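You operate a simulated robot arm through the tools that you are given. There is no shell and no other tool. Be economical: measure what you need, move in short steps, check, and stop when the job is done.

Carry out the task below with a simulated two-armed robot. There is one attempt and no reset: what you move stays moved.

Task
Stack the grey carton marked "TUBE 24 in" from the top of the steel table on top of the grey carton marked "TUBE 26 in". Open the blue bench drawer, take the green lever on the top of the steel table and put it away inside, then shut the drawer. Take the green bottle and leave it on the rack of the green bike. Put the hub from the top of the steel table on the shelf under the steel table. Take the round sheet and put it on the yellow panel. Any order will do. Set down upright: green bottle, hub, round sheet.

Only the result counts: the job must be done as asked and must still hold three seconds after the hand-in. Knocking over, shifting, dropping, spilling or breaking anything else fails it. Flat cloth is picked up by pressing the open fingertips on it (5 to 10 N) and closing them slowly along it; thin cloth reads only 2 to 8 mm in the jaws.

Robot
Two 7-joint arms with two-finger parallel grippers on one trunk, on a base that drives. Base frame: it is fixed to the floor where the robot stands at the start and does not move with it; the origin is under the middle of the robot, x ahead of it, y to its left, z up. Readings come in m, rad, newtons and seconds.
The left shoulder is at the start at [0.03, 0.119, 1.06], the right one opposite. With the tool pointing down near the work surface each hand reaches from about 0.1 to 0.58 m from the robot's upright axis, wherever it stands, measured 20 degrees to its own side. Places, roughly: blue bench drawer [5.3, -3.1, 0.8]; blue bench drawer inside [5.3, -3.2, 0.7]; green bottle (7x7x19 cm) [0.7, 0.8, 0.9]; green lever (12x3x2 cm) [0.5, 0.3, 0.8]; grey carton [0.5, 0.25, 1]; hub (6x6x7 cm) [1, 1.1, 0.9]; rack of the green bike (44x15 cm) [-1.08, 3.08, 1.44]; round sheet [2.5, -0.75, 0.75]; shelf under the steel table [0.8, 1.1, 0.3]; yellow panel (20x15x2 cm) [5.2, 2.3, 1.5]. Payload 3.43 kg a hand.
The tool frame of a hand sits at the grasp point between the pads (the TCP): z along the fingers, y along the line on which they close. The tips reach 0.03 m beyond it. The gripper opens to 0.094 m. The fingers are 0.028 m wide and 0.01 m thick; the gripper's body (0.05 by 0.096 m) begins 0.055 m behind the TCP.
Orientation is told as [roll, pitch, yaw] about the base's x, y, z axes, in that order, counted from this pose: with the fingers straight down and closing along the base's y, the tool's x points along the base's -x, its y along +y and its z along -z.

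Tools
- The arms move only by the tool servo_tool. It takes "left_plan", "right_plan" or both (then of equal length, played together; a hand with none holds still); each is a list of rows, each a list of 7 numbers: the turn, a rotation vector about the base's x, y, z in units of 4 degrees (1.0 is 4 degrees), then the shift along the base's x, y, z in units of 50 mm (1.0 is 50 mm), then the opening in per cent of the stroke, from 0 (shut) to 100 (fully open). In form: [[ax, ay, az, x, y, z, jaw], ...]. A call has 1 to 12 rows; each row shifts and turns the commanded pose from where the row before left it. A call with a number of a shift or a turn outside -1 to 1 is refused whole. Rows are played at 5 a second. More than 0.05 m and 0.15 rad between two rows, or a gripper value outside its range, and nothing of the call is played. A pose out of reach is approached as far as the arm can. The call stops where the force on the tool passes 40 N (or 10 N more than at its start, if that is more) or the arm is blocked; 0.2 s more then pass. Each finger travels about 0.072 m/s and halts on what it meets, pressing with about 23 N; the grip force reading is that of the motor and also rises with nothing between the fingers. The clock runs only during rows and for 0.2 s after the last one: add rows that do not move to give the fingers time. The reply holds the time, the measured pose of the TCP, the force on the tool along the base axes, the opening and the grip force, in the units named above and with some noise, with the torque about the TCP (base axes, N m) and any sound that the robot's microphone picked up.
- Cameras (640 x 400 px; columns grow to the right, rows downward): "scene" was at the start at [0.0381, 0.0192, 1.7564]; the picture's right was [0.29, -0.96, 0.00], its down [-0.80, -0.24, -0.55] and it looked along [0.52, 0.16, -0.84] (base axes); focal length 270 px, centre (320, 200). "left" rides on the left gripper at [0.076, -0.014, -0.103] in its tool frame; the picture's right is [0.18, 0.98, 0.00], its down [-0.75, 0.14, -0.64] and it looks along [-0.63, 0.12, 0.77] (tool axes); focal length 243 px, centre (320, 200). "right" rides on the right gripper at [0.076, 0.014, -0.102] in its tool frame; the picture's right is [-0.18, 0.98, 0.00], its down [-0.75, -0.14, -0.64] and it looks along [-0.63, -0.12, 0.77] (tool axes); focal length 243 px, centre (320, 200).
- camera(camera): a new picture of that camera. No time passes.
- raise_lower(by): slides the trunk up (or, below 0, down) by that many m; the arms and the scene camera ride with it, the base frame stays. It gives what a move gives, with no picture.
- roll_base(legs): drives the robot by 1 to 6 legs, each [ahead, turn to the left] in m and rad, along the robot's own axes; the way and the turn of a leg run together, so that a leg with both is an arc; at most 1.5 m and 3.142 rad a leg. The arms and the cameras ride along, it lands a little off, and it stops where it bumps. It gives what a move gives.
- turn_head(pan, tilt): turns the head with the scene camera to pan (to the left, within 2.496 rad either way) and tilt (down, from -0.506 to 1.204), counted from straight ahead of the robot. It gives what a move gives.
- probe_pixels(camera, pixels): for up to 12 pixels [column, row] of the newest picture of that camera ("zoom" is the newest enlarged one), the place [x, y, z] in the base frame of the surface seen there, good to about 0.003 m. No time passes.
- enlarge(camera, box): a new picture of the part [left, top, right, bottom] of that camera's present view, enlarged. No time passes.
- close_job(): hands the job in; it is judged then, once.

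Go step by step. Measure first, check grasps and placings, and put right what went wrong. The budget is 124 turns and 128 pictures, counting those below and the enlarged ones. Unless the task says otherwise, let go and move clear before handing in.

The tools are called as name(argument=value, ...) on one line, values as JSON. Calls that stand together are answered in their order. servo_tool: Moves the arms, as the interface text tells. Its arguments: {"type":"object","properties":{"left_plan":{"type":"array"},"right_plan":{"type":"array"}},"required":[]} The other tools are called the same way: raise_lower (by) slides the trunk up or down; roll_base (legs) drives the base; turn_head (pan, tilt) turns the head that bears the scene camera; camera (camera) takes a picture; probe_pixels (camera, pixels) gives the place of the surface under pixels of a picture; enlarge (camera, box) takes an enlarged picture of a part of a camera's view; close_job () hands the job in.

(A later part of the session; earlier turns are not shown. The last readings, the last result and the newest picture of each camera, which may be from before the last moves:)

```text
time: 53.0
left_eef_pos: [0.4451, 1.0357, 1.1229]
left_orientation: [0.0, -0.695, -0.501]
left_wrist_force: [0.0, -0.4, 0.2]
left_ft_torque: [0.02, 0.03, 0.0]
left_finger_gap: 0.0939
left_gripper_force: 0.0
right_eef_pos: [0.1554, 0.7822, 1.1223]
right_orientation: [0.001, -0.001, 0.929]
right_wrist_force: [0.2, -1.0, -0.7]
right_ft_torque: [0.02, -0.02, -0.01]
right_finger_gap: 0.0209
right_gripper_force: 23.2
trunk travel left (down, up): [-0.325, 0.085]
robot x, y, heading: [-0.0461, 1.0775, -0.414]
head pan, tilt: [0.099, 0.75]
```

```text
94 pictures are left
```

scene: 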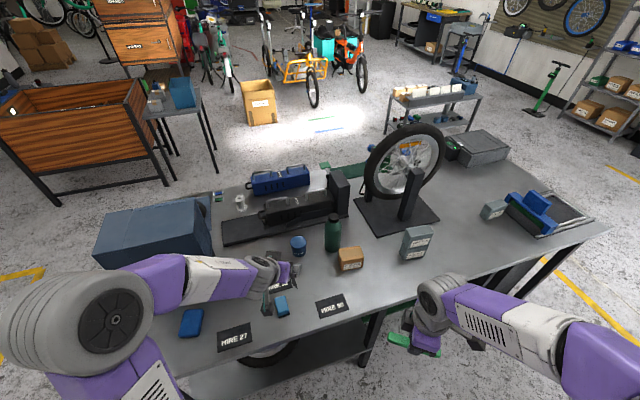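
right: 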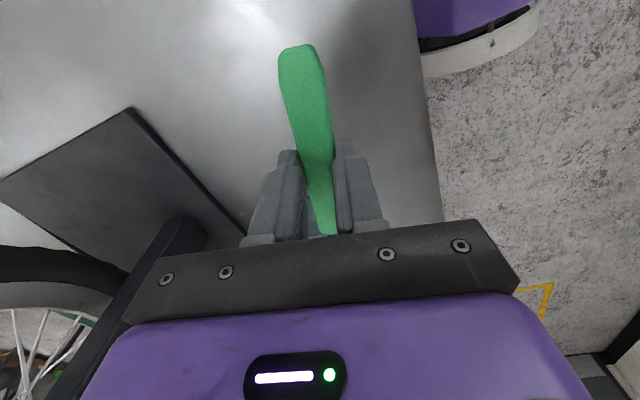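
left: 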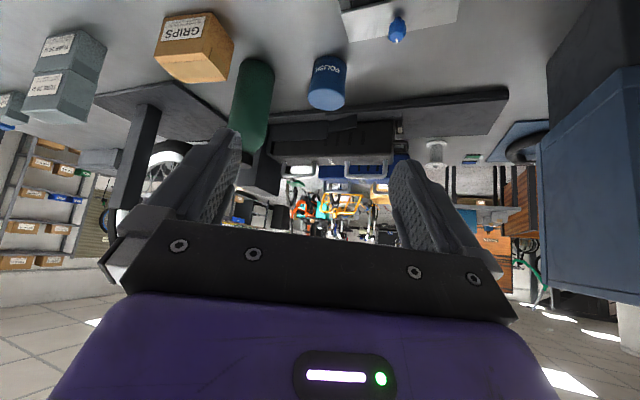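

Tilt works. I finish the tilt and go to the pre-grasp point 14 cm short of the bottle.

servo_tool(left_plan=[[-0.4, -0.732, 0, 0.21, -0.407, -0.35, 100], [-0.4, -0.732, 0, 0.21, -0.407, -0.35, 100], [-0.4, -0.732, 0, 0.21, -0.407, -0.35, 100], [-0.4, -0.732, 0, 0.21, -0.407, -0.35, 100], [-0.4, -0.732, 0, 0.21, -0.407, -0.35, 100], [-0.4, -0.732, 0, 0.21, -0.407, -0.35, 100], [-0.4, -0.732, 0, 0.21, -0.407, -0.35, 100], [-0.4, -0.732, 0, 0.21, -0.407, -0.35, 100], [-0.4, -0.732, 0, 0.21, -0.407, -0.3, 100], [0, 0, 0, 0, 0, 0, 100]])

camera(camera="left")

camera(camera="scene")

```text
time: 55.2
left_eef_pos: [0.5354, 0.8729, 1.0052]
left_orientation: [0.005, -1.163, -0.488]
left_wrist_force: [-0.2, 0.1, -0.1]
left_ft_torque: [0.01, 0.03, 0.0]
left_finger_gap: 0.0939
left_gripper_force: 0.1
left hand out of reach, approached as far as the arm can: row 8, 9
right_eef_pos: [0.1551, 0.7835, 1.1234]
right_orientation: [-0.002, 0.003, 0.928]
right_wrist_force: [-0.5, 0.2, -0.7]
right_ft_torque: [-0.03, -0.02, 0.02]
right_finger_gap: 0.0207
right_gripper_force: 23.3
trunk travel left (down, up): [-0.325, 0.085]
robot x, y, heading: [-0.0463, 1.0739, -0.415]
head pan, tilt: [0.099, 0.75]
```

```text
93 pictures are left
```

left: 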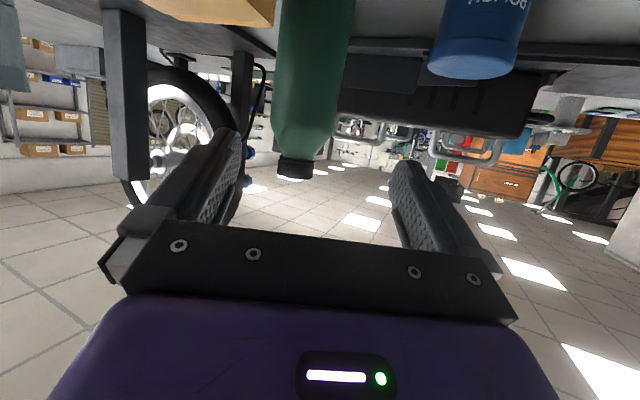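

```text
92 pictures are left
```

scene: 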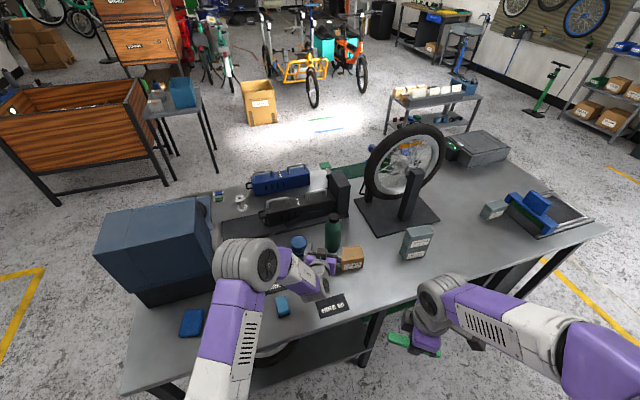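

Reached short (pitch 1.16, z 1.005). I pull back 8 cm to see whether distance or a wrist limit is the cause.

servo_tool(left_plan=[[0, 0, 0, -0.7, 0.38, 0, 100], [0, 0, 0, -0.7, 0.38, 0, 100], [0, 0, 0, 0, 0, 0, 100]])

```text
time: 56.0
left_eef_pos: [0.5061, 0.9069, 1.0442]
left_orientation: [0.01, -1.159, -0.504]
left_wrist_force: [0.0, 0.1, 0.6]
left_ft_torque: [-0.01, -0.02, 0.01]
left_finger_gap: 0.094
left_gripper_force: 0.0
left hand out of reach, approached as far as the arm can: row 1, 2
right_eef_pos: [0.1564, 0.7805, 1.1231]
right_orientation: [0.001, 0.0, 0.926]
right_wrist_force: [-0.2, -0.7, -0.1]
right_ft_torque: [0.03, -0.04, 0.01]
right_finger_gap: 0.0206
right_gripper_force: 22.8
trunk travel left (down, up): [-0.325, 0.085]
robot x, y, heading: [-0.0474, 1.0771, -0.421]
head pan, tilt: [0.099, 0.75]
```

It got worse with retraction, so it's the wrist limit from the shoulder being too high. I check the arm's height over the table before lowering the trunk.

camera(camera="scene")

probe_pixels(camera="scene", pixels=[[250, 265], [265, 265], [230, 340], [300, 270], [440, 300], [400, 340], [200, 390], [280, 250]])

```text
91 pictures are left
```

scene: 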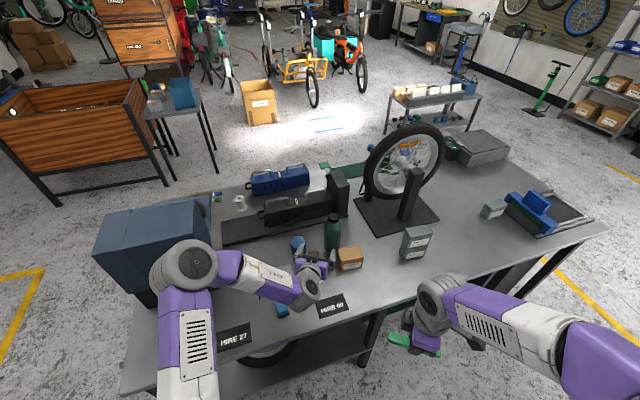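

```text
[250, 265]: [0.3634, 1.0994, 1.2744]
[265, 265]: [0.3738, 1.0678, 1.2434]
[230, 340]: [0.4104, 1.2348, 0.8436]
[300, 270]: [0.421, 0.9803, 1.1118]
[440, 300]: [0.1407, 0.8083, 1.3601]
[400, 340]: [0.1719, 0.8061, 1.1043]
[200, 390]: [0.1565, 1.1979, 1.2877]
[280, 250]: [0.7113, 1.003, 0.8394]
```

The elbow is at z≈1.27, clear to lower. I raise the left hand first, then slide the trunk down 0.18.

servo_tool(left_plan=[[0, 0, 0, 0, 0, 1, 100], [0, 0, 0, 0, 0, 1, 100], [0, 0, 0, 0, 0, 1, 100], [0, 0, 0, 0, 0, 1, 100]])

raise_lower(by=-0.18)

camera(camera="left")

camera(camera="scene")

```text
time: 57.0
left_eef_pos: [0.5055, 0.908, 1.2477]
left_orientation: [0.005, -1.159, -0.504]
left_wrist_force: [-0.2, 0.4, -0.5]
left_ft_torque: [0.0, -0.01, 0.01]
left_finger_gap: 0.094
left_gripper_force: 0.1
right_eef_pos: [0.154, 0.7824, 1.1219]
right_orientation: [0.001, 0.0, 0.928]
right_wrist_force: [-0.1, -0.3, 0.2]
right_ft_torque: [0.04, -0.04, 0.03]
right_finger_gap: 0.0207
right_gripper_force: 22.6
trunk travel left (down, up): [-0.325, 0.085]
robot x, y, heading: [-0.0492, 1.0743, -0.413]
head pan, tilt: [0.099, 0.75]
```

```text
time: 59.0
left_eef_pos: [0.506, 0.9062, 1.0666]
left_orientation: [0.004, -1.163, -0.504]
left_wrist_force: [-0.3, 0.3, 1.0]
left_ft_torque: [0.0, 0.0, 0.01]
left_finger_gap: 0.0941
left_gripper_force: 0.1
right_eef_pos: [0.1545, 0.7833, 0.9426]
right_orientation: [0.0, 0.0, 0.925]
right_wrist_force: [0.0, 0.2, 0.2]
right_ft_torque: [-0.02, 0.01, 0.01]
right_finger_gap: 0.0208
right_gripper_force: 23.2
trunk travel left (down, up): [-0.145, 0.265]
robot x, y, heading: [-0.0483, 1.0757, -0.415]
head pan, tilt: [0.099, 0.75]
```

```text
90 pictures are left
```

left: 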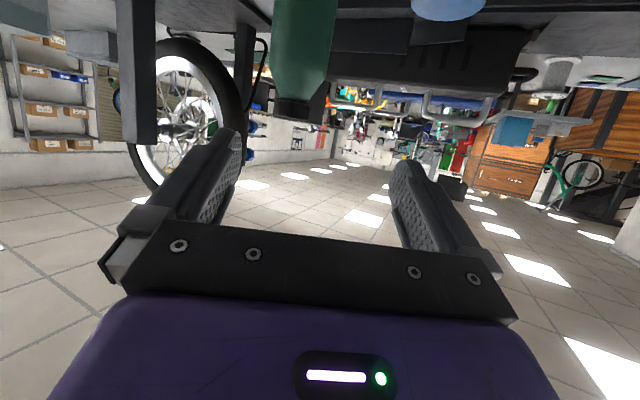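

```text
89 pictures are left
```

scene: 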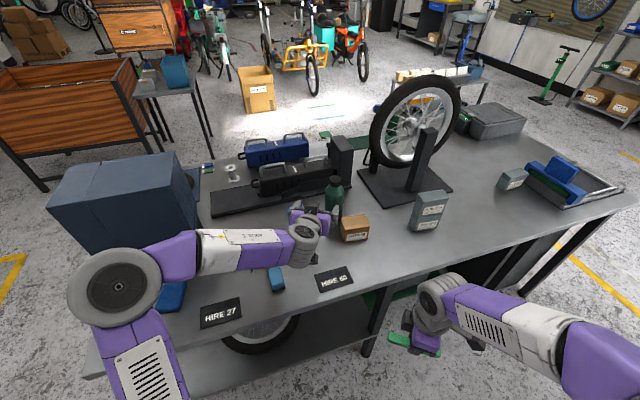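

Clear. Now descend to z 0.957 and line up laterally, 12 cm short of the bottle.

servo_tool(left_plan=[[0, 0, 0, 0.26, -0.31, -0.55, 100], [0, 0, 0, 0.26, -0.31, -0.55, 100], [0, 0, 0, 0.26, -0.31, -0.55, 100], [0, 0, 0, 0.26, -0.31, -0.55, 100], [0, 0, 0, 0, 0, 0, 100]])

camera(camera="left")

camera(camera="scene")

```text
time: 60.2
left_eef_pos: [0.559, 0.8448, 0.9582]
left_orientation: [0.005, -1.161, -0.502]
left_wrist_force: [0.1, 0.2, 0.3]
left_ft_torque: [0.03, -0.04, 0.0]
left_finger_gap: 0.094
left_gripper_force: 0.0
right_eef_pos: [0.1552, 0.7817, 0.9426]
right_orientation: [-0.001, 0.001, 0.925]
right_wrist_force: [-0.1, 0.1, 0.0]
right_ft_torque: [0.0, 0.0, 0.01]
right_finger_gap: 0.0208
right_gripper_force: 22.7
trunk travel left (down, up): [-0.145, 0.265]
robot x, y, heading: [-0.0502, 1.0709, -0.418]
head pan, tilt: [0.099, 0.75]
```

```text
88 pictures are left
```

left: 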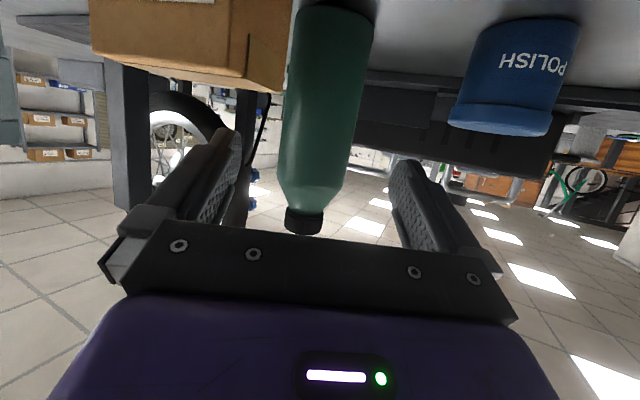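

```text
87 pictures are left
```

scene: 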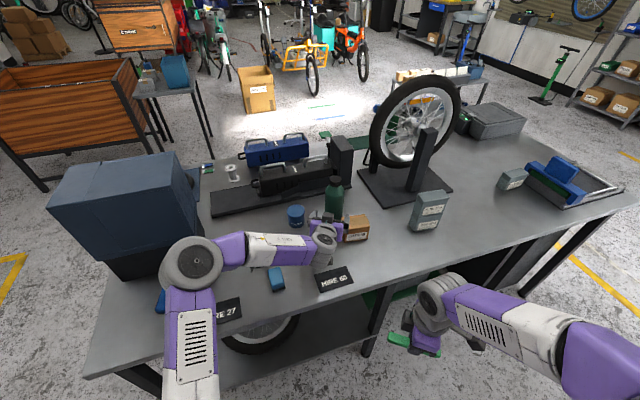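

Bottle is centred between the fingers; I advance 12 cm straight, close and lift slightly.

servo_tool(left_plan=[[0, 0, 0, 0.419, -0.231, 0, 100], [0, 0, 0, 0.419, -0.231, 0, 100], [0, 0, 0, 0.419, -0.231, 0, 100], [0, 0, 0, 0.419, -0.231, 0, 100], [0, 0, 0, 0.38, -0.21, 0, 100], [0, 0, 0, 0, 0, 0, 60], [0, 0, 0, 0, 0, 0, 40], [0, 0, 0, 0, 0, 0, 40]])

camera(camera="left")

camera(camera="scene")

```text
time: 62.0
left_eef_pos: [0.6613, 0.788, 0.956]
left_orientation: [0.005, -1.162, -0.502]
left_wrist_force: [2.5, 1.7, 0.4]
left_ft_torque: [0.05, -0.08, 0.0]
left_finger_gap: 0.0714
left_gripper_force: 22.7
right_eef_pos: [0.1558, 0.783, 0.9431]
right_orientation: [0.0, -0.001, 0.927]
right_wrist_force: [-0.1, 0.1, -0.8]
right_ft_torque: [0.02, 0.02, 0.0]
right_finger_gap: 0.021
right_gripper_force: 23.2
trunk travel left (down, up): [-0.145, 0.265]
robot x, y, heading: [-0.0463, 1.0788, -0.414]
head pan, tilt: [0.099, 0.75]
```

```text
86 pictures are left
```

left: 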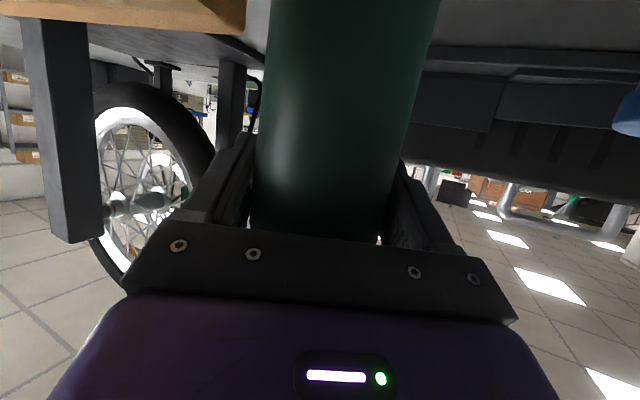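

```text
85 pictures are left
```

scene: 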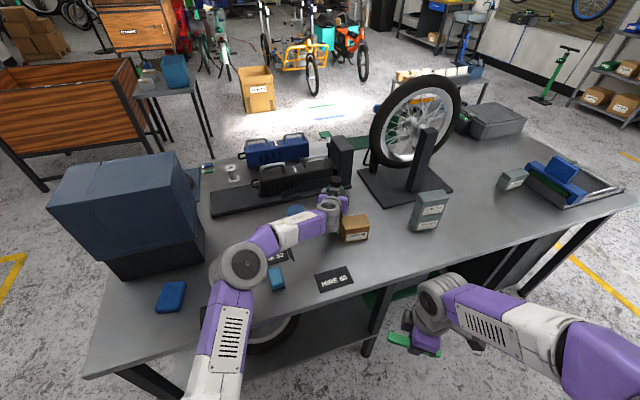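

Bottle gripped (gap 0.071). I lift it vertically with the trunk and look toward the bike.

raise_lower(by=0.2)

servo_tool(left_plan=[[0, 0, 0, -0.6, 0.4, 0, 40], [0, 0, 0, -0.6, 0.4, 0, 40], [0, 0, 0, -0.6, 0.4, 0, 40], [0, 0, 0, -0.6, 0.4, 0, 40], [0, 0, 0, -0.6, 0.4, 0, 40], [0, 0, 0, 0, 0, 0, 40]])

camera(camera="scene")

turn_head(pan=2.4, tilt=0.2)

camera(camera="scene")

```text
time: 64.2
left_eef_pos: [0.6634, 0.7872, 1.1553]
left_orientation: [0.004, -1.159, -0.503]
left_wrist_force: [0.6, 0.5, -6.8]
left_ft_torque: [0.02, -0.04, 0.0]
left_finger_gap: 0.0711
left_gripper_force: 23.5
right_eef_pos: [0.1565, 0.782, 1.1428]
right_orientation: [0.001, 0.0, 0.928]
right_wrist_force: [-0.4, -0.5, -0.3]
right_ft_torque: [-0.01, -0.02, 0.0]
right_finger_gap: 0.021
right_gripper_force: 22.7
trunk travel left (down, up): [-0.345, 0.065]
robot x, y, heading: [-0.0476, 1.0777, -0.417]
head pan, tilt: [0.099, 0.75]
```

```text
time: 65.6
left_eef_pos: [0.5132, 0.888, 1.1556]
left_orientation: [0.003, -1.161, -0.501]
left_wrist_force: [0.7, 0.5, -6.5]
left_ft_torque: [-0.01, -0.03, 0.0]
left_finger_gap: 0.0717
left_gripper_force: 23.0
right_eef_pos: [0.1559, 0.7813, 1.1418]
right_orientation: [0.002, 0.0, 0.926]
right_wrist_force: [-0.3, 0.0, -1.1]
right_ft_torque: [0.01, 0.05, -0.01]
right_finger_gap: 0.0208
right_gripper_force: 23.2
trunk travel left (down, up): [-0.345, 0.065]
robot x, y, heading: [-0.0473, 1.0772, -0.415]
head pan, tilt: [0.099, 0.75]
```

```text
84 pictures are left
```

scene: 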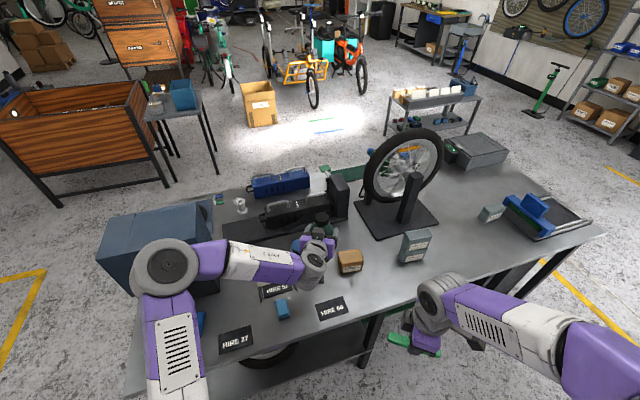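

```text
time: 67.7
left_eef_pos: [0.5128, 0.8874, 1.1555]
left_orientation: [0.004, -1.161, -0.502]
left_wrist_force: [0.1, 0.5, -4.7]
left_ft_torque: [0.0, 0.0, 0.02]
left_finger_gap: 0.071
left_gripper_force: 22.9
right_eef_pos: [0.1552, 0.782, 1.143]
right_orientation: [-0.001, 0.002, 0.926]
right_wrist_force: [0.4, 0.0, 0.5]
right_ft_torque: [-0.03, 0.01, 0.01]
right_finger_gap: 0.0208
right_gripper_force: 23.2
trunk travel left (down, up): [-0.345, 0.065]
robot x, y, heading: [-0.0482, 1.0803, -0.418]
head pan, tilt: [2.4, 0.201]
```

```text
83 pictures are left
```

scene: 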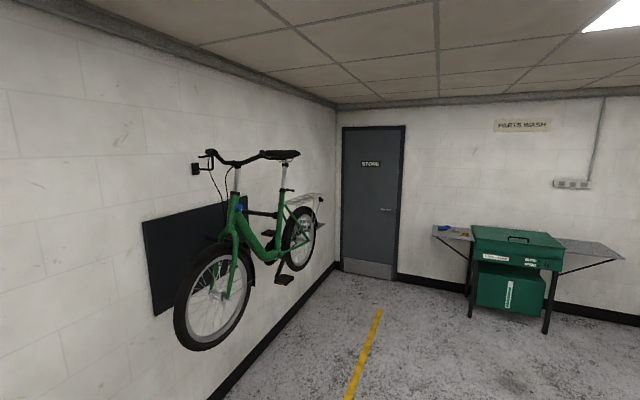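

The green bike hangs on the wall with its rack at about (305,200). Zooming and measuring.

enlarge(camera="scene", box=[240, 140, 360, 215])

probe_pixels(camera="scene", pixels=[[285, 155], [236, 200], [180, 250], [330, 265], [210, 395], [300, 200], [210, 320], [120, 300]])

```text
5.33 times, centred on (300, 178) of scene
```

zoom: 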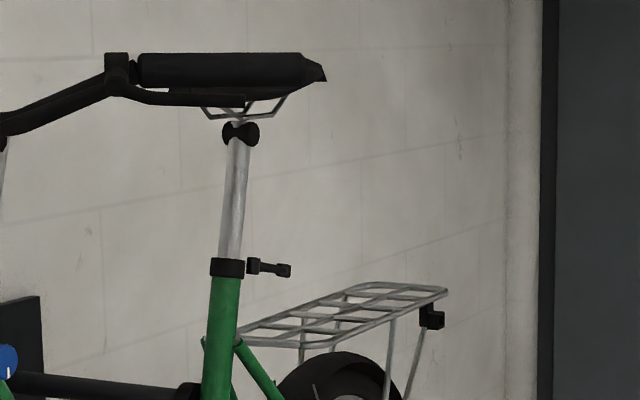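

```text
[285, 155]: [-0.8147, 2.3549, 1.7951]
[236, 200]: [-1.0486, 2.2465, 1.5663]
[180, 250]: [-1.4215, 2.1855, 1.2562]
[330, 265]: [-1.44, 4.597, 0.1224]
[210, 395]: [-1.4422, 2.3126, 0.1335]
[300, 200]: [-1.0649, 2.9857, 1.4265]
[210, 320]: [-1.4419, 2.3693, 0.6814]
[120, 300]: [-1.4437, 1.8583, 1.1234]
```

probe_pixels(camera="zoom", pixels=[[365, 286], [443, 294], [345, 342], [240, 338], [390, 300], [330, 318], [405, 312], [290, 325], [245, 320], [232, 250], [430, 315], [310, 70]])

```text
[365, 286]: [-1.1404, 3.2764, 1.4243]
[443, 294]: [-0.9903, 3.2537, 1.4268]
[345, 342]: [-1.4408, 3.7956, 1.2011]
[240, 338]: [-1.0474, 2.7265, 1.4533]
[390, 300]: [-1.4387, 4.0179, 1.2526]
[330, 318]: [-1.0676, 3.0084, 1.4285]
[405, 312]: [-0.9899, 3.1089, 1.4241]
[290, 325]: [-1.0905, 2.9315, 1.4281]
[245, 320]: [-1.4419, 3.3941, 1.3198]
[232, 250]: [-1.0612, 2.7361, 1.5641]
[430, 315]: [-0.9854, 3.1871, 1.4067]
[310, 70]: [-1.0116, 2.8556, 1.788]
```

Rack: x −1.14…−0.99, y 2.87…3.28, top z ≈1.427; wall at −1.44. I back off and drive to stand in front of it, keeping clear of the handlebar.

roll_base(legs=[[-0.3, 0], [0, 1.886], [0.98, 0], [0.98, 0], [0, 1.673]])

turn_head(pan=0.0, tilt=0.35)

camera(camera="scene")

```text
time: 87.7
left_eef_pos: [-0.6534, 3.1119, 1.1553]
left_orientation: [0.002, -1.161, 3.014]
left_wrist_force: [-0.1, 0.6, -6.9]
left_ft_torque: [-0.02, 0.03, -0.01]
left_finger_gap: 0.0714
left_gripper_force: 22.6
right_eef_pos: [-0.3588, 3.3394, 1.1426]
right_orientation: [-0.001, 0.001, -1.841]
right_wrist_force: [0.1, -0.6, -0.1]
right_ft_torque: [0.0, 0.02, 0.0]
right_finger_gap: 0.0206
right_gripper_force: 22.6
trunk travel left (down, up): [-0.345, 0.065]
robot x, y, heading: [-0.0653, 3.1419, 3.097]
head pan, tilt: [2.4, 0.201]
```

```text
time: 89.8
left_eef_pos: [-0.6533, 3.1112, 1.1555]
left_orientation: [0.004, -1.161, 3.013]
left_wrist_force: [0.0, 0.5, -5.7]
left_ft_torque: [0.04, 0.02, -0.01]
left_finger_gap: 0.0714
left_gripper_force: 23.2
right_eef_pos: [-0.3596, 3.3402, 1.1429]
right_orientation: [0.001, 0.001, -1.841]
right_wrist_force: [-0.4, 0.0, -0.3]
right_ft_torque: [-0.01, 0.0, 0.02]
right_finger_gap: 0.0209
right_gripper_force: 22.9
trunk travel left (down, up): [-0.345, 0.065]
robot x, y, heading: [-0.0641, 3.1402, 3.098]
head pan, tilt: [0.0, 0.351]
```

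```text
81 pictures are left
```

scene: 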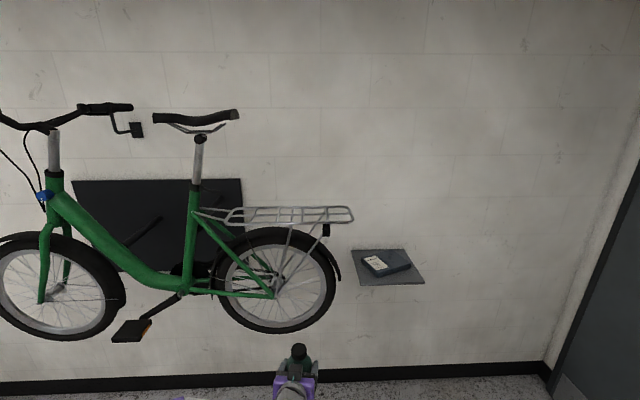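

Good view. I raise the trunk fully and lift the hand, drawing it in a bit for reach.

raise_lower(by=0.065)

servo_tool(left_plan=[[0, 0, 0, 0.2, 0, 0.9, 40], [0, 0, 0, 0.2, 0, 0.9, 40], [0, 0, 0, 0.2, 0, 0.9, 40], [0, 0, 0, 0.2, 0, 0.9, 40], [0, 0, 0, 0.2, 0, 0.9, 40], [0, 0, 0, 0.2, 0, 0.9, 40], [0, 0, 0, 0.2, 0, 0.9, 40], [0, 0, 0, 0.2, 0, 0.9, 40], [0, 0, 0, 0, 0, 0.3, 40]])

camera(camera="scene")

```text
time: 90.9
left_eef_pos: [-0.6531, 3.1115, 1.2197]
left_orientation: [0.003, -1.159, 3.014]
left_wrist_force: [-0.5, 0.5, -6.6]
left_ft_torque: [0.01, 0.01, 0.0]
left_finger_gap: 0.0713
left_gripper_force: 23.1
right_eef_pos: [-0.3604, 3.3403, 1.2069]
right_orientation: [0.001, 0.0, -1.84]
right_wrist_force: [-0.5, -1.2, 0.0]
right_ft_torque: [-0.01, 0.0, -0.01]
right_finger_gap: 0.0208
right_gripper_force: 22.9
trunk travel left (down, up): [-0.41, 0.0]
robot x, y, heading: [-0.0615, 3.1428, 3.097]
head pan, tilt: [0.0, 0.351]
```

```text
time: 92.9
left_eef_pos: [-0.5745, 3.1133, 1.5959]
left_orientation: [0.005, -1.158, 3.013]
left_wrist_force: [0.2, 0.5, -6.6]
left_ft_torque: [-0.02, -0.04, -0.01]
left_finger_gap: 0.0714
left_gripper_force: 23.4
right_eef_pos: [-0.3594, 3.3403, 1.2079]
right_orientation: [-0.001, 0.0, -1.841]
right_wrist_force: [-0.4, 0.0, 0.5]
right_ft_torque: [-0.03, 0.0, -0.02]
right_finger_gap: 0.0208
right_gripper_force: 23.1
trunk travel left (down, up): [-0.41, 0.0]
robot x, y, heading: [-0.0627, 3.1422, 3.101]
head pan, tilt: [0.0, 0.351]
```

```text
80 pictures are left
```

scene: 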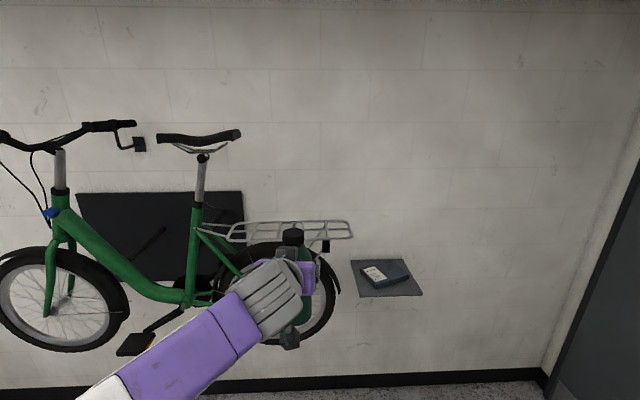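

The lift reaches 1.596 easily. I zoom on the rack to locate its bars.

enlarge(camera="scene", box=[196, 200, 364, 260])

enlarge(camera="left", box=[80, 0, 560, 300])

```text
3.81 times, centred on (280, 230) of scene
```

zoom: 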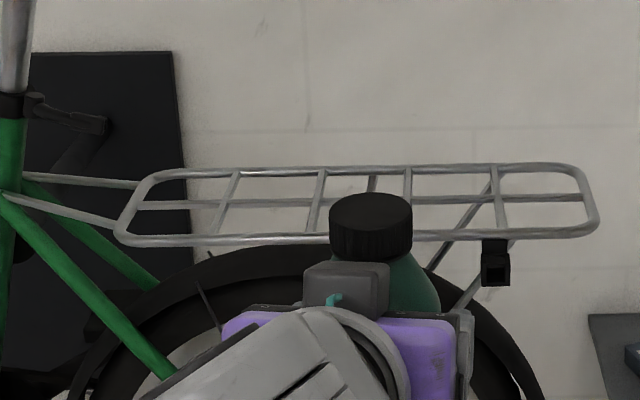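

```text
1.33 times, centred on (320, 150) of left
```

zoom: 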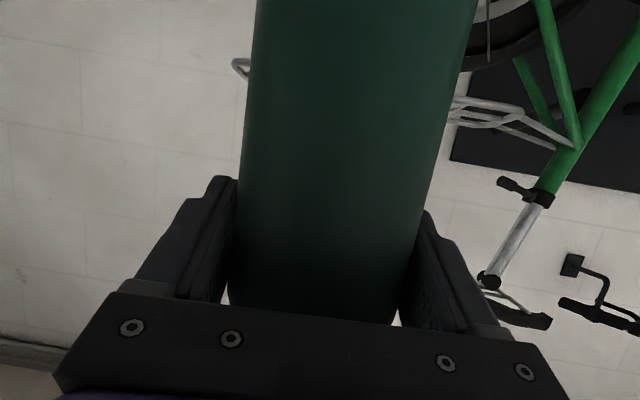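

enlarge(camera="scene", box=[250, 215, 360, 270])

```text
5.82 times, centred on (305, 242) of scene
```

zoom: 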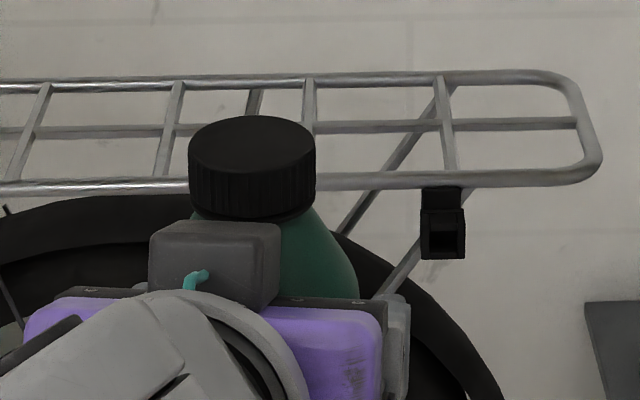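

probe_pixels(camera="zoom", pixels=[[176, 100], [161, 165], [165, 160], [309, 100], [440, 105], [449, 150], [380, 125], [380, 179], [380, 78], [578, 120], [35, 115], [100, 130]])

```text
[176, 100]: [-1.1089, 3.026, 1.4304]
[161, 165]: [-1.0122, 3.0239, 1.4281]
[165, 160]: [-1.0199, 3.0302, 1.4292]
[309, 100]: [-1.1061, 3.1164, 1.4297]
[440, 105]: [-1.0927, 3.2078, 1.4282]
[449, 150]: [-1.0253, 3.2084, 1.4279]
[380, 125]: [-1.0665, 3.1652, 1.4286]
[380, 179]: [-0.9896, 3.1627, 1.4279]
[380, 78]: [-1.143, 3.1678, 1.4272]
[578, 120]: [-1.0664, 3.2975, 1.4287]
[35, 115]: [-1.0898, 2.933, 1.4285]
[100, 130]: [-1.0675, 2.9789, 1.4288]
```

Bars: crossbars at y 3.026, 3.117, 3.208; middle rail x −1.0665, tops ≈1.43. I aim for the crossing (−1.0665, 3.117) and drive ahead 0.45.

roll_base(legs=[[0.45, 0]])

camera(camera="scene")

```text
time: 95.6
left_eef_pos: [-1.0271, 3.1314, 1.5963]
left_orientation: [0.002, -1.162, 3.015]
left_wrist_force: [-0.4, -0.3, -5.8]
left_ft_torque: [-0.01, 0.01, 0.04]
left_finger_gap: 0.0713
left_gripper_force: 22.5
right_eef_pos: [-0.8138, 3.3603, 1.2081]
right_orientation: [0.0, 0.0, -1.841]
right_wrist_force: [-0.4, -0.1, -0.3]
right_ft_torque: [0.02, -0.03, 0.0]
right_finger_gap: 0.0208
right_gripper_force: 23.3
trunk travel left (down, up): [-0.41, 0.0]
robot x, y, heading: [-0.5144, 3.1588, 3.097]
head pan, tilt: [0.0, 0.351]
```

```text
76 pictures are left
```

scene: 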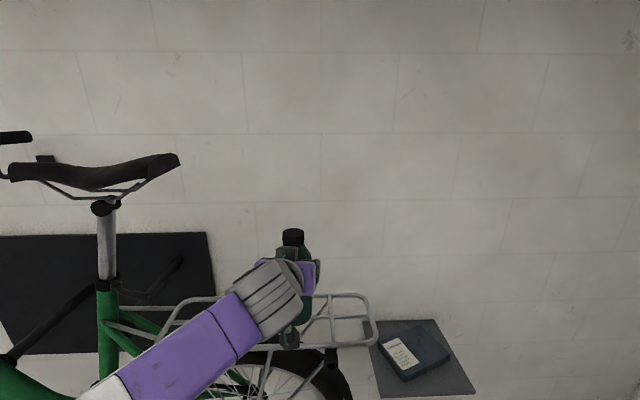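

I shift the bottle over the crossing, then lower to just above contact.

servo_tool(left_plan=[[0, 0, 0, -0.4, -0.15, 0, 40], [0, 0, 0, -0.39, -0.14, 0, 40], [0, 0, 0, 0, 0, -0.4, 40], [0, 0, 0, 0, 0, -0.3, 40], [0, 0, 0, 0, 0, -0.16, 40], [0, 0, 0, 0, 0, 0, 40]])

camera(camera="scene")

camera(camera="left")

```text
time: 97.0
left_eef_pos: [-1.0671, 3.1174, 1.5518]
left_orientation: [0.003, -1.161, 3.013]
left_wrist_force: [-0.6, 1.0, -6.3]
left_ft_torque: [-0.01, 0.02, -0.01]
left_finger_gap: 0.0712
left_gripper_force: 23.4
right_eef_pos: [-0.814, 3.3594, 1.2082]
right_orientation: [0.0, 0.0, -1.842]
right_wrist_force: [-0.5, 0.3, 0.2]
right_ft_torque: [-0.02, -0.03, 0.0]
right_finger_gap: 0.021
right_gripper_force: 23.0
trunk travel left (down, up): [-0.41, 0.0]
robot x, y, heading: [-0.5161, 3.1635, 3.103]
head pan, tilt: [0.0, 0.351]
```

```text
75 pictures are left
```

scene: 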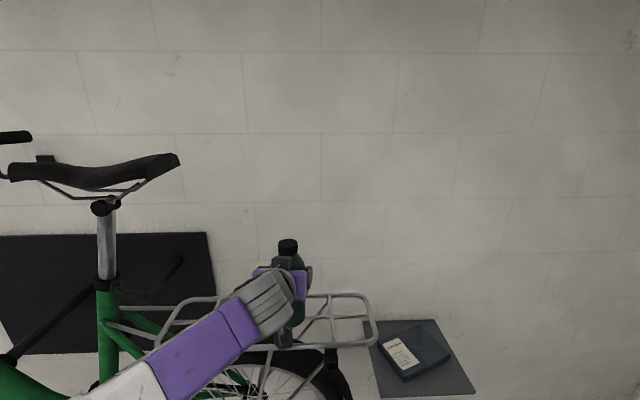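

```text
74 pictures are left
```

left: 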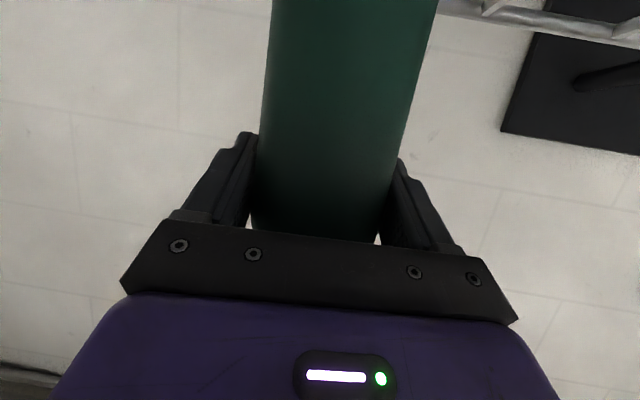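

Still no contact (Fz −6). I lower 1 mm at a time.

servo_tool(left_plan=[[0, 0, 0, 0, 0, -0.04, 40], [0, 0, 0, 0, 0, -0.03, 40], [0, 0, 0, 0, 0, -0.02, 40], [0, 0, 0, 0, 0, -0.02, 40], [0, 0, 0, 0, 0, 0, 40]])

```text
time: 98.2
left_eef_pos: [-1.067, 3.1184, 1.5468]
left_orientation: [0.003, -1.162, 3.017]
left_wrist_force: [0.3, -0.7, -3.1]
left_ft_torque: [0.1, 0.07, 0.01]
left_finger_gap: 0.0712
left_gripper_force: 23.3
right_eef_pos: [-0.8147, 3.3595, 1.2083]
right_orientation: [-0.002, 0.0, -1.842]
right_wrist_force: [-0.7, 0.2, -0.2]
right_ft_torque: [0.02, -0.02, -0.01]
right_finger_gap: 0.0208
right_gripper_force: 22.6
trunk travel left (down, up): [-0.41, 0.0]
robot x, y, heading: [-0.5179, 3.1591, 3.1]
head pan, tilt: [0.0, 0.351]
```

Contact is starting (−3 N at 1.5468). One more millimetre, then open and withdraw straight back.

servo_tool(left_plan=[[0, 0, 0, 0, 0, -0.02, 40], [0, 0, 0, 0, 0, 0, 70], [0, 0, 0, 0, 0, 0, 90], [0, 0, 0, 0, 0, 0, 100], [0, 0, 0, 0.2, -0.03, 0, 100], [0, 0, 0, 0.6, -0.08, 0, 100], [0, 0, 0, 0.9, -0.11, 0, 100], [0, 0, 0, 0.9, -0.11, 0, 100], [0, 0, 0, 0.9, -0.11, 0, 100]])

camera(camera="scene")

camera(camera="left")

```text
time: 100.2
left_eef_pos: [-0.8857, 3.0982, 1.5482]
left_orientation: [0.006, -1.161, 3.014]
left_wrist_force: [0.1, -0.2, -0.1]
left_ft_torque: [0.0, 0.0, -0.02]
left_finger_gap: 0.094
left_gripper_force: 0.0
right_eef_pos: [-0.8123, 3.3587, 1.2082]
right_orientation: [-0.001, 0.0, -1.842]
right_wrist_force: [0.9, 0.9, 0.2]
right_ft_torque: [0.0, 0.01, -0.01]
right_finger_gap: 0.0206
right_gripper_force: 23.4
trunk travel left (down, up): [-0.41, 0.0]
robot x, y, heading: [-0.5171, 3.1574, 3.101]
head pan, tilt: [0.0, 0.351]
```

```text
73 pictures are left
```

scene: 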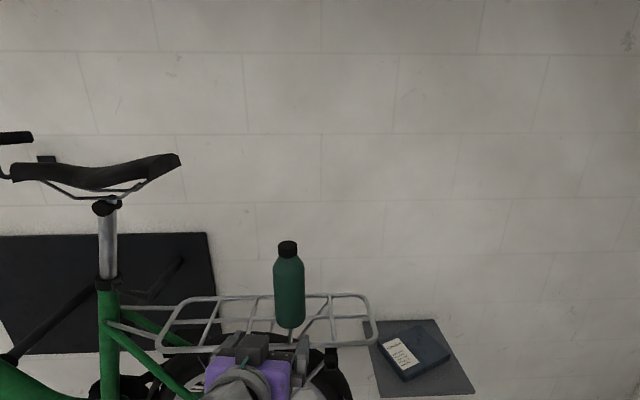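

```text
72 pictures are left
```

left: 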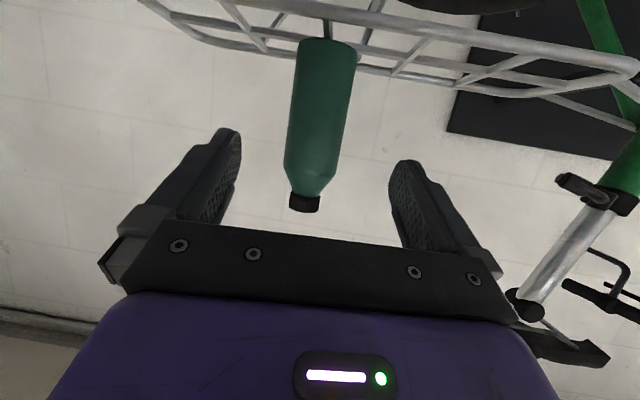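

Bottle stands upright on the rack. I back away, tuck the left hand and turn to survey the route to the far side of the steel table where the hub is.

roll_base(legs=[[-0.42, 0], [0, 2.64]])

raise_lower(by=-0.2)

turn_head(pan=0.1, tilt=0.5)

camera(camera="scene")

```text
time: 109.0
left_eef_pos: [0.2594, 3.011, 1.5477]
left_orientation: [0.004, -1.161, -0.651]
left_wrist_force: [-0.2, -0.8, -0.1]
left_ft_torque: [0.02, 0.01, 0.0]
left_finger_gap: 0.0941
left_gripper_force: 0.1
right_eef_pos: [0.0655, 2.8238, 1.2084]
right_orientation: [0.0, 0.0, 0.778]
right_wrist_force: [0.2, 0.1, 0.4]
right_ft_torque: [0.02, -0.01, 0.02]
right_finger_gap: 0.0206
right_gripper_force: 23.0
trunk travel left (down, up): [-0.41, 0.0]
robot x, y, heading: [-0.0908, 3.1424, -0.567]
head pan, tilt: [0.0, 0.351]
```

```text
time: 111.2
left_eef_pos: [0.26, 3.0111, 1.3473]
left_orientation: [0.005, -1.161, -0.652]
left_wrist_force: [-0.3, -0.3, 0.2]
left_ft_torque: [0.01, 0.02, -0.02]
left_finger_gap: 0.0941
left_gripper_force: 0.1
right_eef_pos: [0.0645, 2.8235, 1.008]
right_orientation: [0.001, 0.0, 0.776]
right_wrist_force: [-0.1, 1.2, 0.8]
right_ft_torque: [0.02, 0.04, 0.01]
right_finger_gap: 0.0205
right_gripper_force: 22.8
trunk travel left (down, up): [-0.21, 0.2]
robot x, y, heading: [-0.0973, 3.1486, -0.564]
head pan, tilt: [0.0, 0.351]
```

```text
time: 111.9
left_eef_pos: [0.2607, 3.0113, 1.3481]
left_orientation: [0.005, -1.16, -0.652]
left_wrist_force: [-0.8, 0.0, -0.8]
left_ft_torque: [-0.01, 0.01, -0.01]
left_finger_gap: 0.0944
left_gripper_force: 0.0
right_eef_pos: [0.065, 2.8229, 1.0076]
right_orientation: [-0.001, 0.001, 0.777]
right_wrist_force: [0.1, 0.5, -0.7]
right_ft_torque: [0.03, -0.01, -0.02]
right_finger_gap: 0.0206
right_gripper_force: 23.2
trunk travel left (down, up): [-0.21, 0.2]
robot x, y, heading: [-0.0894, 3.1441, -0.561]
head pan, tilt: [0.099, 0.499]
```

```text
71 pictures are left
```

scene: 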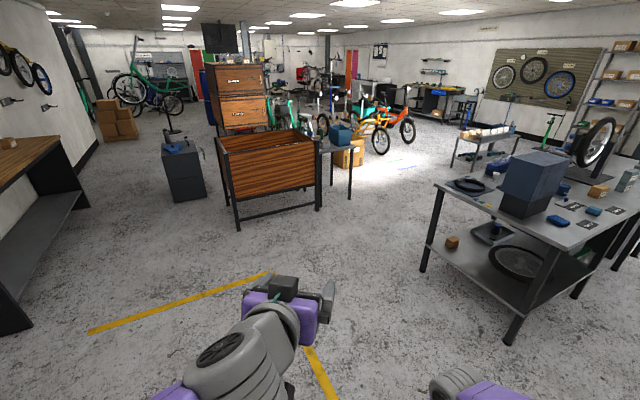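

The shelf is visible with a wheel, an orange box and something dark on it. I probe the shelf, the table corners and the crate.

probe_pixels(camera="scene", pixels=[[435, 182], [428, 262], [515, 330], [450, 243], [460, 262], [490, 235], [515, 262], [480, 262], [238, 225], [318, 207], [350, 195], [465, 195]])

enlarge(camera="scene", box=[410, 120, 640, 264])

```text
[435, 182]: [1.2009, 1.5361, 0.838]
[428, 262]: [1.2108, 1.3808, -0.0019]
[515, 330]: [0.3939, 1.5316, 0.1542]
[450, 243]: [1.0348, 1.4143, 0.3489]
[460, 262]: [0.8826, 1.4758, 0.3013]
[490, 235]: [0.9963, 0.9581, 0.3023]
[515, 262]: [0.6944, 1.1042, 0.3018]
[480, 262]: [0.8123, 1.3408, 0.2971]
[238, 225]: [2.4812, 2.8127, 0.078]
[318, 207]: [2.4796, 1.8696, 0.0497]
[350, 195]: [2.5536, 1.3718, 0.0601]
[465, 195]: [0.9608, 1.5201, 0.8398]
```

```text
2.78 times, centred on (525, 192) of scene
```

zoom: 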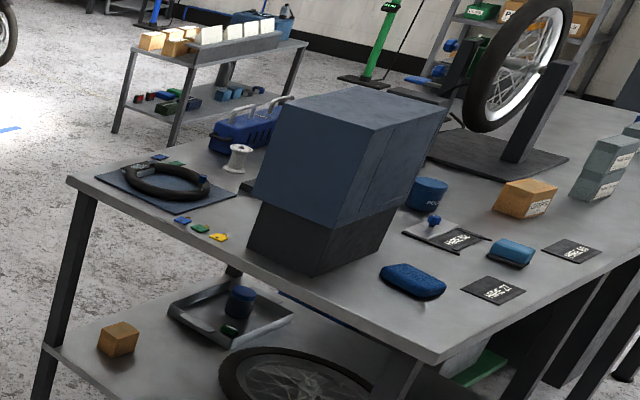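

Table spans x 0.37–1.2 to y 1.535; shelf z 0.302. I'll take the hub from the far side and place it via the left end at about (0.89, 1.42). First I turn the left hand back to pointing down.

servo_tool(left_plan=[[0.6, 0.79, 0, 0, 0.157, -0.2, 100], [0.6, 0.79, 0, 0, 0.157, -0.2, 100], [0.6, 0.79, 0, 0, 0.157, -0.2, 100], [0.6, 0.79, 0, 0, 0.157, -0.2, 100], [0.6, 0.79, 0, 0, 0.157, -0.2, 100], [0.6, 0.79, 0, 0, 0.157, -0.2, 100], [0.6, 0.79, 0, 0, 0.157, -0.2, 100], [0.6, 0.79, 0, 0, 0.157, -0.2, 100], [0.6, 0.79, 0, 0, 0.157, -0.2, 100], [0.6, 0.79, 0, 0, 0.157, -0.2, 100], [0.6, 0.79, 0, 0, 0.157, -0.2, 100], [0.6, 0.79, 0, 0, 0.157, -0.2, 100]])

servo_tool(left_plan=[[0.6, 0.79, 0, 0, 0.157, -0.2, 100], [0.6, 0.79, 0, 0, 0.157, -0.2, 100], [0.6, 0.79, 0, 0, 0.157, -0.2, 100], [0.6, 0.79, 0, 0, 0.157, -0.2, 100], [0.4, 0.51, 0, 0, 0.157, -0.2, 100]])

roll_base(legs=[[0, 0.049], [0.97, 0], [0.97, 0], [0, -1.059], [0.97, 0], [0, -1.571]])

camera(camera="scene")

camera(camera="left")

```text
time: 114.5
left_eef_pos: [0.2603, 3.1057, 1.2277]
left_orientation: [0.005, -0.328, -0.65]
left_wrist_force: [0.7, -0.2, -0.1]
left_ft_torque: [0.0, 0.02, 0.03]
left_finger_gap: 0.0939
left_gripper_force: 0.1
right_eef_pos: [0.065, 2.8243, 1.0067]
right_orientation: [-0.001, 0.0, 0.777]
right_wrist_force: [0.0, 0.3, -1.2]
right_ft_torque: [-0.01, 0.02, 0.0]
right_finger_gap: 0.0208
right_gripper_force: 22.5
trunk travel left (down, up): [-0.21, 0.2]
robot x, y, heading: [-0.0912, 3.1454, -0.569]
head pan, tilt: [0.099, 0.499]
```

```text
time: 115.7
left_eef_pos: [0.2613, 3.143, 1.1782]
left_orientation: [0.004, -0.007, -0.651]
left_wrist_force: [1.0, -0.2, 0.0]
left_ft_torque: [0.0, -0.02, 0.0]
left_finger_gap: 0.0942
left_gripper_force: 0.1
right_eef_pos: [0.0651, 2.8232, 1.0081]
right_orientation: [0.0, 0.002, 0.779]
right_wrist_force: [-1.3, 0.5, -0.5]
right_ft_torque: [0.02, -0.02, -0.04]
right_finger_gap: 0.0209
right_gripper_force: 23.0
trunk travel left (down, up): [-0.21, 0.2]
robot x, y, heading: [-0.0893, 3.1435, -0.567]
head pan, tilt: [0.099, 0.499]
```

```text
time: 137.0
left_eef_pos: [1.298, 0.9974, 1.1779]
left_orientation: [0.002, -0.009, 3.07]
left_wrist_force: [-0.3, -0.6, -0.4]
left_ft_torque: [0.01, -0.03, 0.0]
left_finger_gap: 0.0943
left_gripper_force: 0.1
right_eef_pos: [1.2865, 1.3729, 1.0077]
right_orientation: [0.0, 0.001, -1.788]
right_wrist_force: [-0.1, 0.4, 0.2]
right_ft_torque: [0.05, -0.03, 0.0]
right_finger_gap: 0.021
right_gripper_force: 23.1
trunk travel left (down, up): [-0.21, 0.2]
robot x, y, heading: [1.5932, 1.1888, -3.133]
head pan, tilt: [0.099, 0.499]
```

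```text
69 pictures are left
```

scene: 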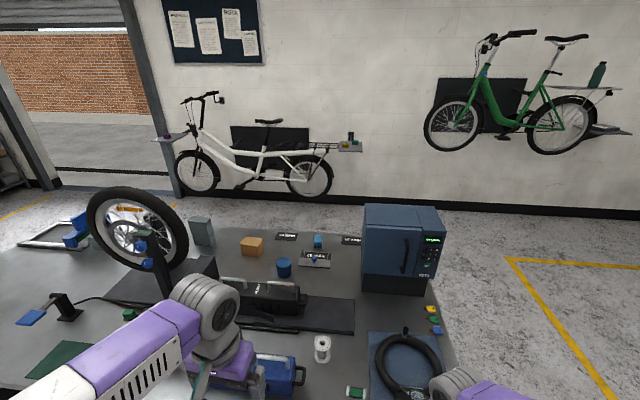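

```text
68 pictures are left
```

left: 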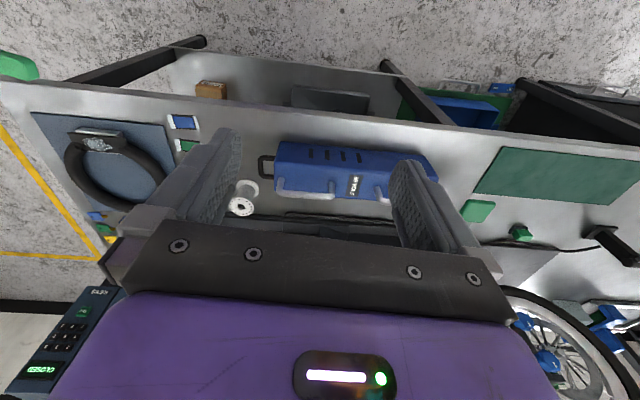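

Robot is at the far side; the hub is at (243,198) in the left picture next to the blue pack's loop (265,165). Measure.

enlarge(camera="left", box=[160, 110, 320, 210])

probe_pixels(camera="left", pixels=[[210, 88], [260, 95], [300, 90], [335, 98], [225, 80], [295, 105], [368, 100], [330, 60]])

```text
4.00 times, centred on (240, 160) of left
```

zoom: 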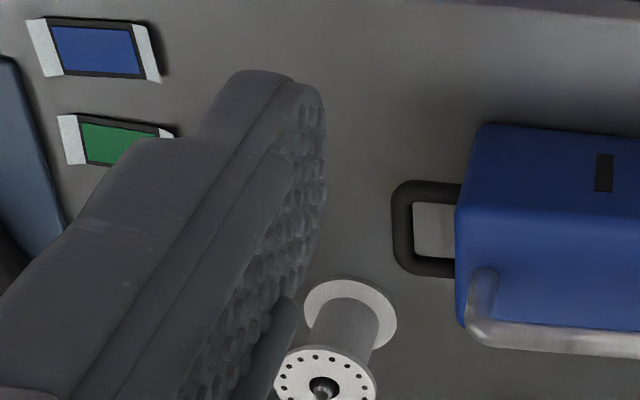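

```text
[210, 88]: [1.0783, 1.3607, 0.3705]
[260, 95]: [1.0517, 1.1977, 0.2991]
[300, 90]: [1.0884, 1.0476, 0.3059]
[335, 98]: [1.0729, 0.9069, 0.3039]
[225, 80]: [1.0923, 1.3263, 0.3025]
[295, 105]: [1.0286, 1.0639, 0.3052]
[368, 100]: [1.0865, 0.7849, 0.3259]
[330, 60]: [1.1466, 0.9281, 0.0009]
```

The shelf spot (1.06, 1.21) near the far edge is free (between the orange box and the tray), so I can place the hub from here. Hub centre now.

probe_pixels(camera="zoom", pixels=[[300, 392], [365, 375], [330, 352], [325, 375], [350, 288], [390, 320], [350, 330], [405, 190], [400, 260], [460, 300], [315, 300]])

```text
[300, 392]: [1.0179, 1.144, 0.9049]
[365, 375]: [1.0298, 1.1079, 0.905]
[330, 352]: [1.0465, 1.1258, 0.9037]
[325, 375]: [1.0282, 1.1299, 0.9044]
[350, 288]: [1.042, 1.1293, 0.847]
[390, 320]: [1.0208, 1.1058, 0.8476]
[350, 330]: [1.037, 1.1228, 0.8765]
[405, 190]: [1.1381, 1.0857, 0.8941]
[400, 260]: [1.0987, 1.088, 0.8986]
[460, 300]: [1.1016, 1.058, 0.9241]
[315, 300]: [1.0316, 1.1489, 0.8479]
```

Hub centre (1.017, 1.128), top 0.905. I go above it.

servo_tool(left_plan=[[0, 0, 0.2, -0.803, 0.374, -0.2, 80], [0, 0, 0.2, -0.803, 0.374, -0.2, 80], [0, 0, 0.2, -0.803, 0.374, -0.2, 80], [0, 0, 0.2, -0.803, 0.374, -0.2, 80], [0, 0, 0.2, -0.803, 0.374, -0.2, 80], [0, 0, 0, -0.803, 0.374, -0.2, 80], [0, 0, 0, -0.803, 0.374, -0.2, 80], [0, 0, 0, 0, 0, -0.85, 80], [0, 0, 0, 0, 0, -0.85, 80], [0, 0, 0, 0, 0, 0, 80]])

camera(camera="left")

camera(camera="scene")

```text
time: 139.2
left_eef_pos: [1.0184, 1.1299, 1.0234]
left_orientation: [0.005, -0.008, 3.139]
left_wrist_force: [0.6, 0.0, 0.5]
left_ft_torque: [0.01, 0.01, 0.02]
left_finger_gap: 0.0752
left_gripper_force: 0.0
right_eef_pos: [1.2872, 1.3732, 1.0085]
right_orientation: [0.0, 0.0, -1.788]
right_wrist_force: [-0.1, -0.5, -0.1]
right_ft_torque: [0.01, 0.02, 0.01]
right_finger_gap: 0.0207
right_gripper_force: 23.1
trunk travel left (down, up): [-0.21, 0.2]
robot x, y, heading: [1.593, 1.1892, -3.129]
head pan, tilt: [0.099, 0.499]
```

```text
66 pictures are left
```

left: 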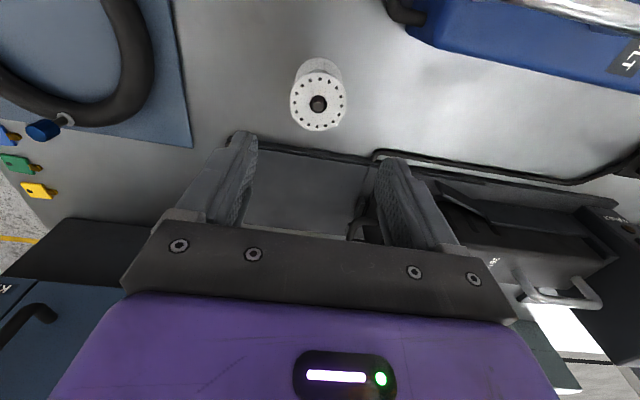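

```text
65 pictures are left
```

scene: 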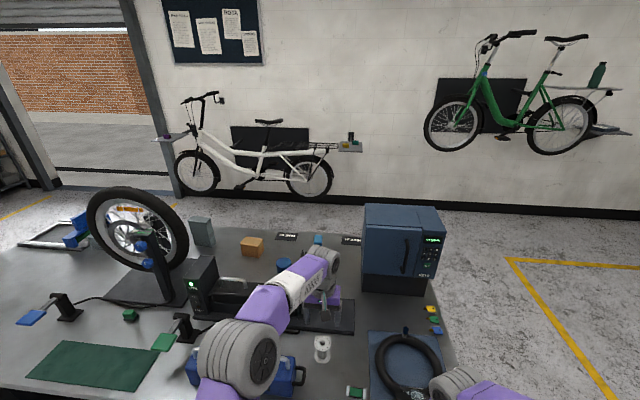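

probe_pixels(camera="left", pixels=[[294, 105], [343, 100], [318, 78], [320, 127], [306, 103], [331, 102], [375, 153], [300, 153]])

```text
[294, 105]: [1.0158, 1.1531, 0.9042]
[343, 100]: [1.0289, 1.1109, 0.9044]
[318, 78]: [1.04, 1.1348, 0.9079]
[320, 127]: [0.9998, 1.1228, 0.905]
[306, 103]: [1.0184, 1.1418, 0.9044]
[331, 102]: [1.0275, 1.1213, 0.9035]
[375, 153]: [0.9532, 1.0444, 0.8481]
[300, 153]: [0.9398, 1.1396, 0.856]
```

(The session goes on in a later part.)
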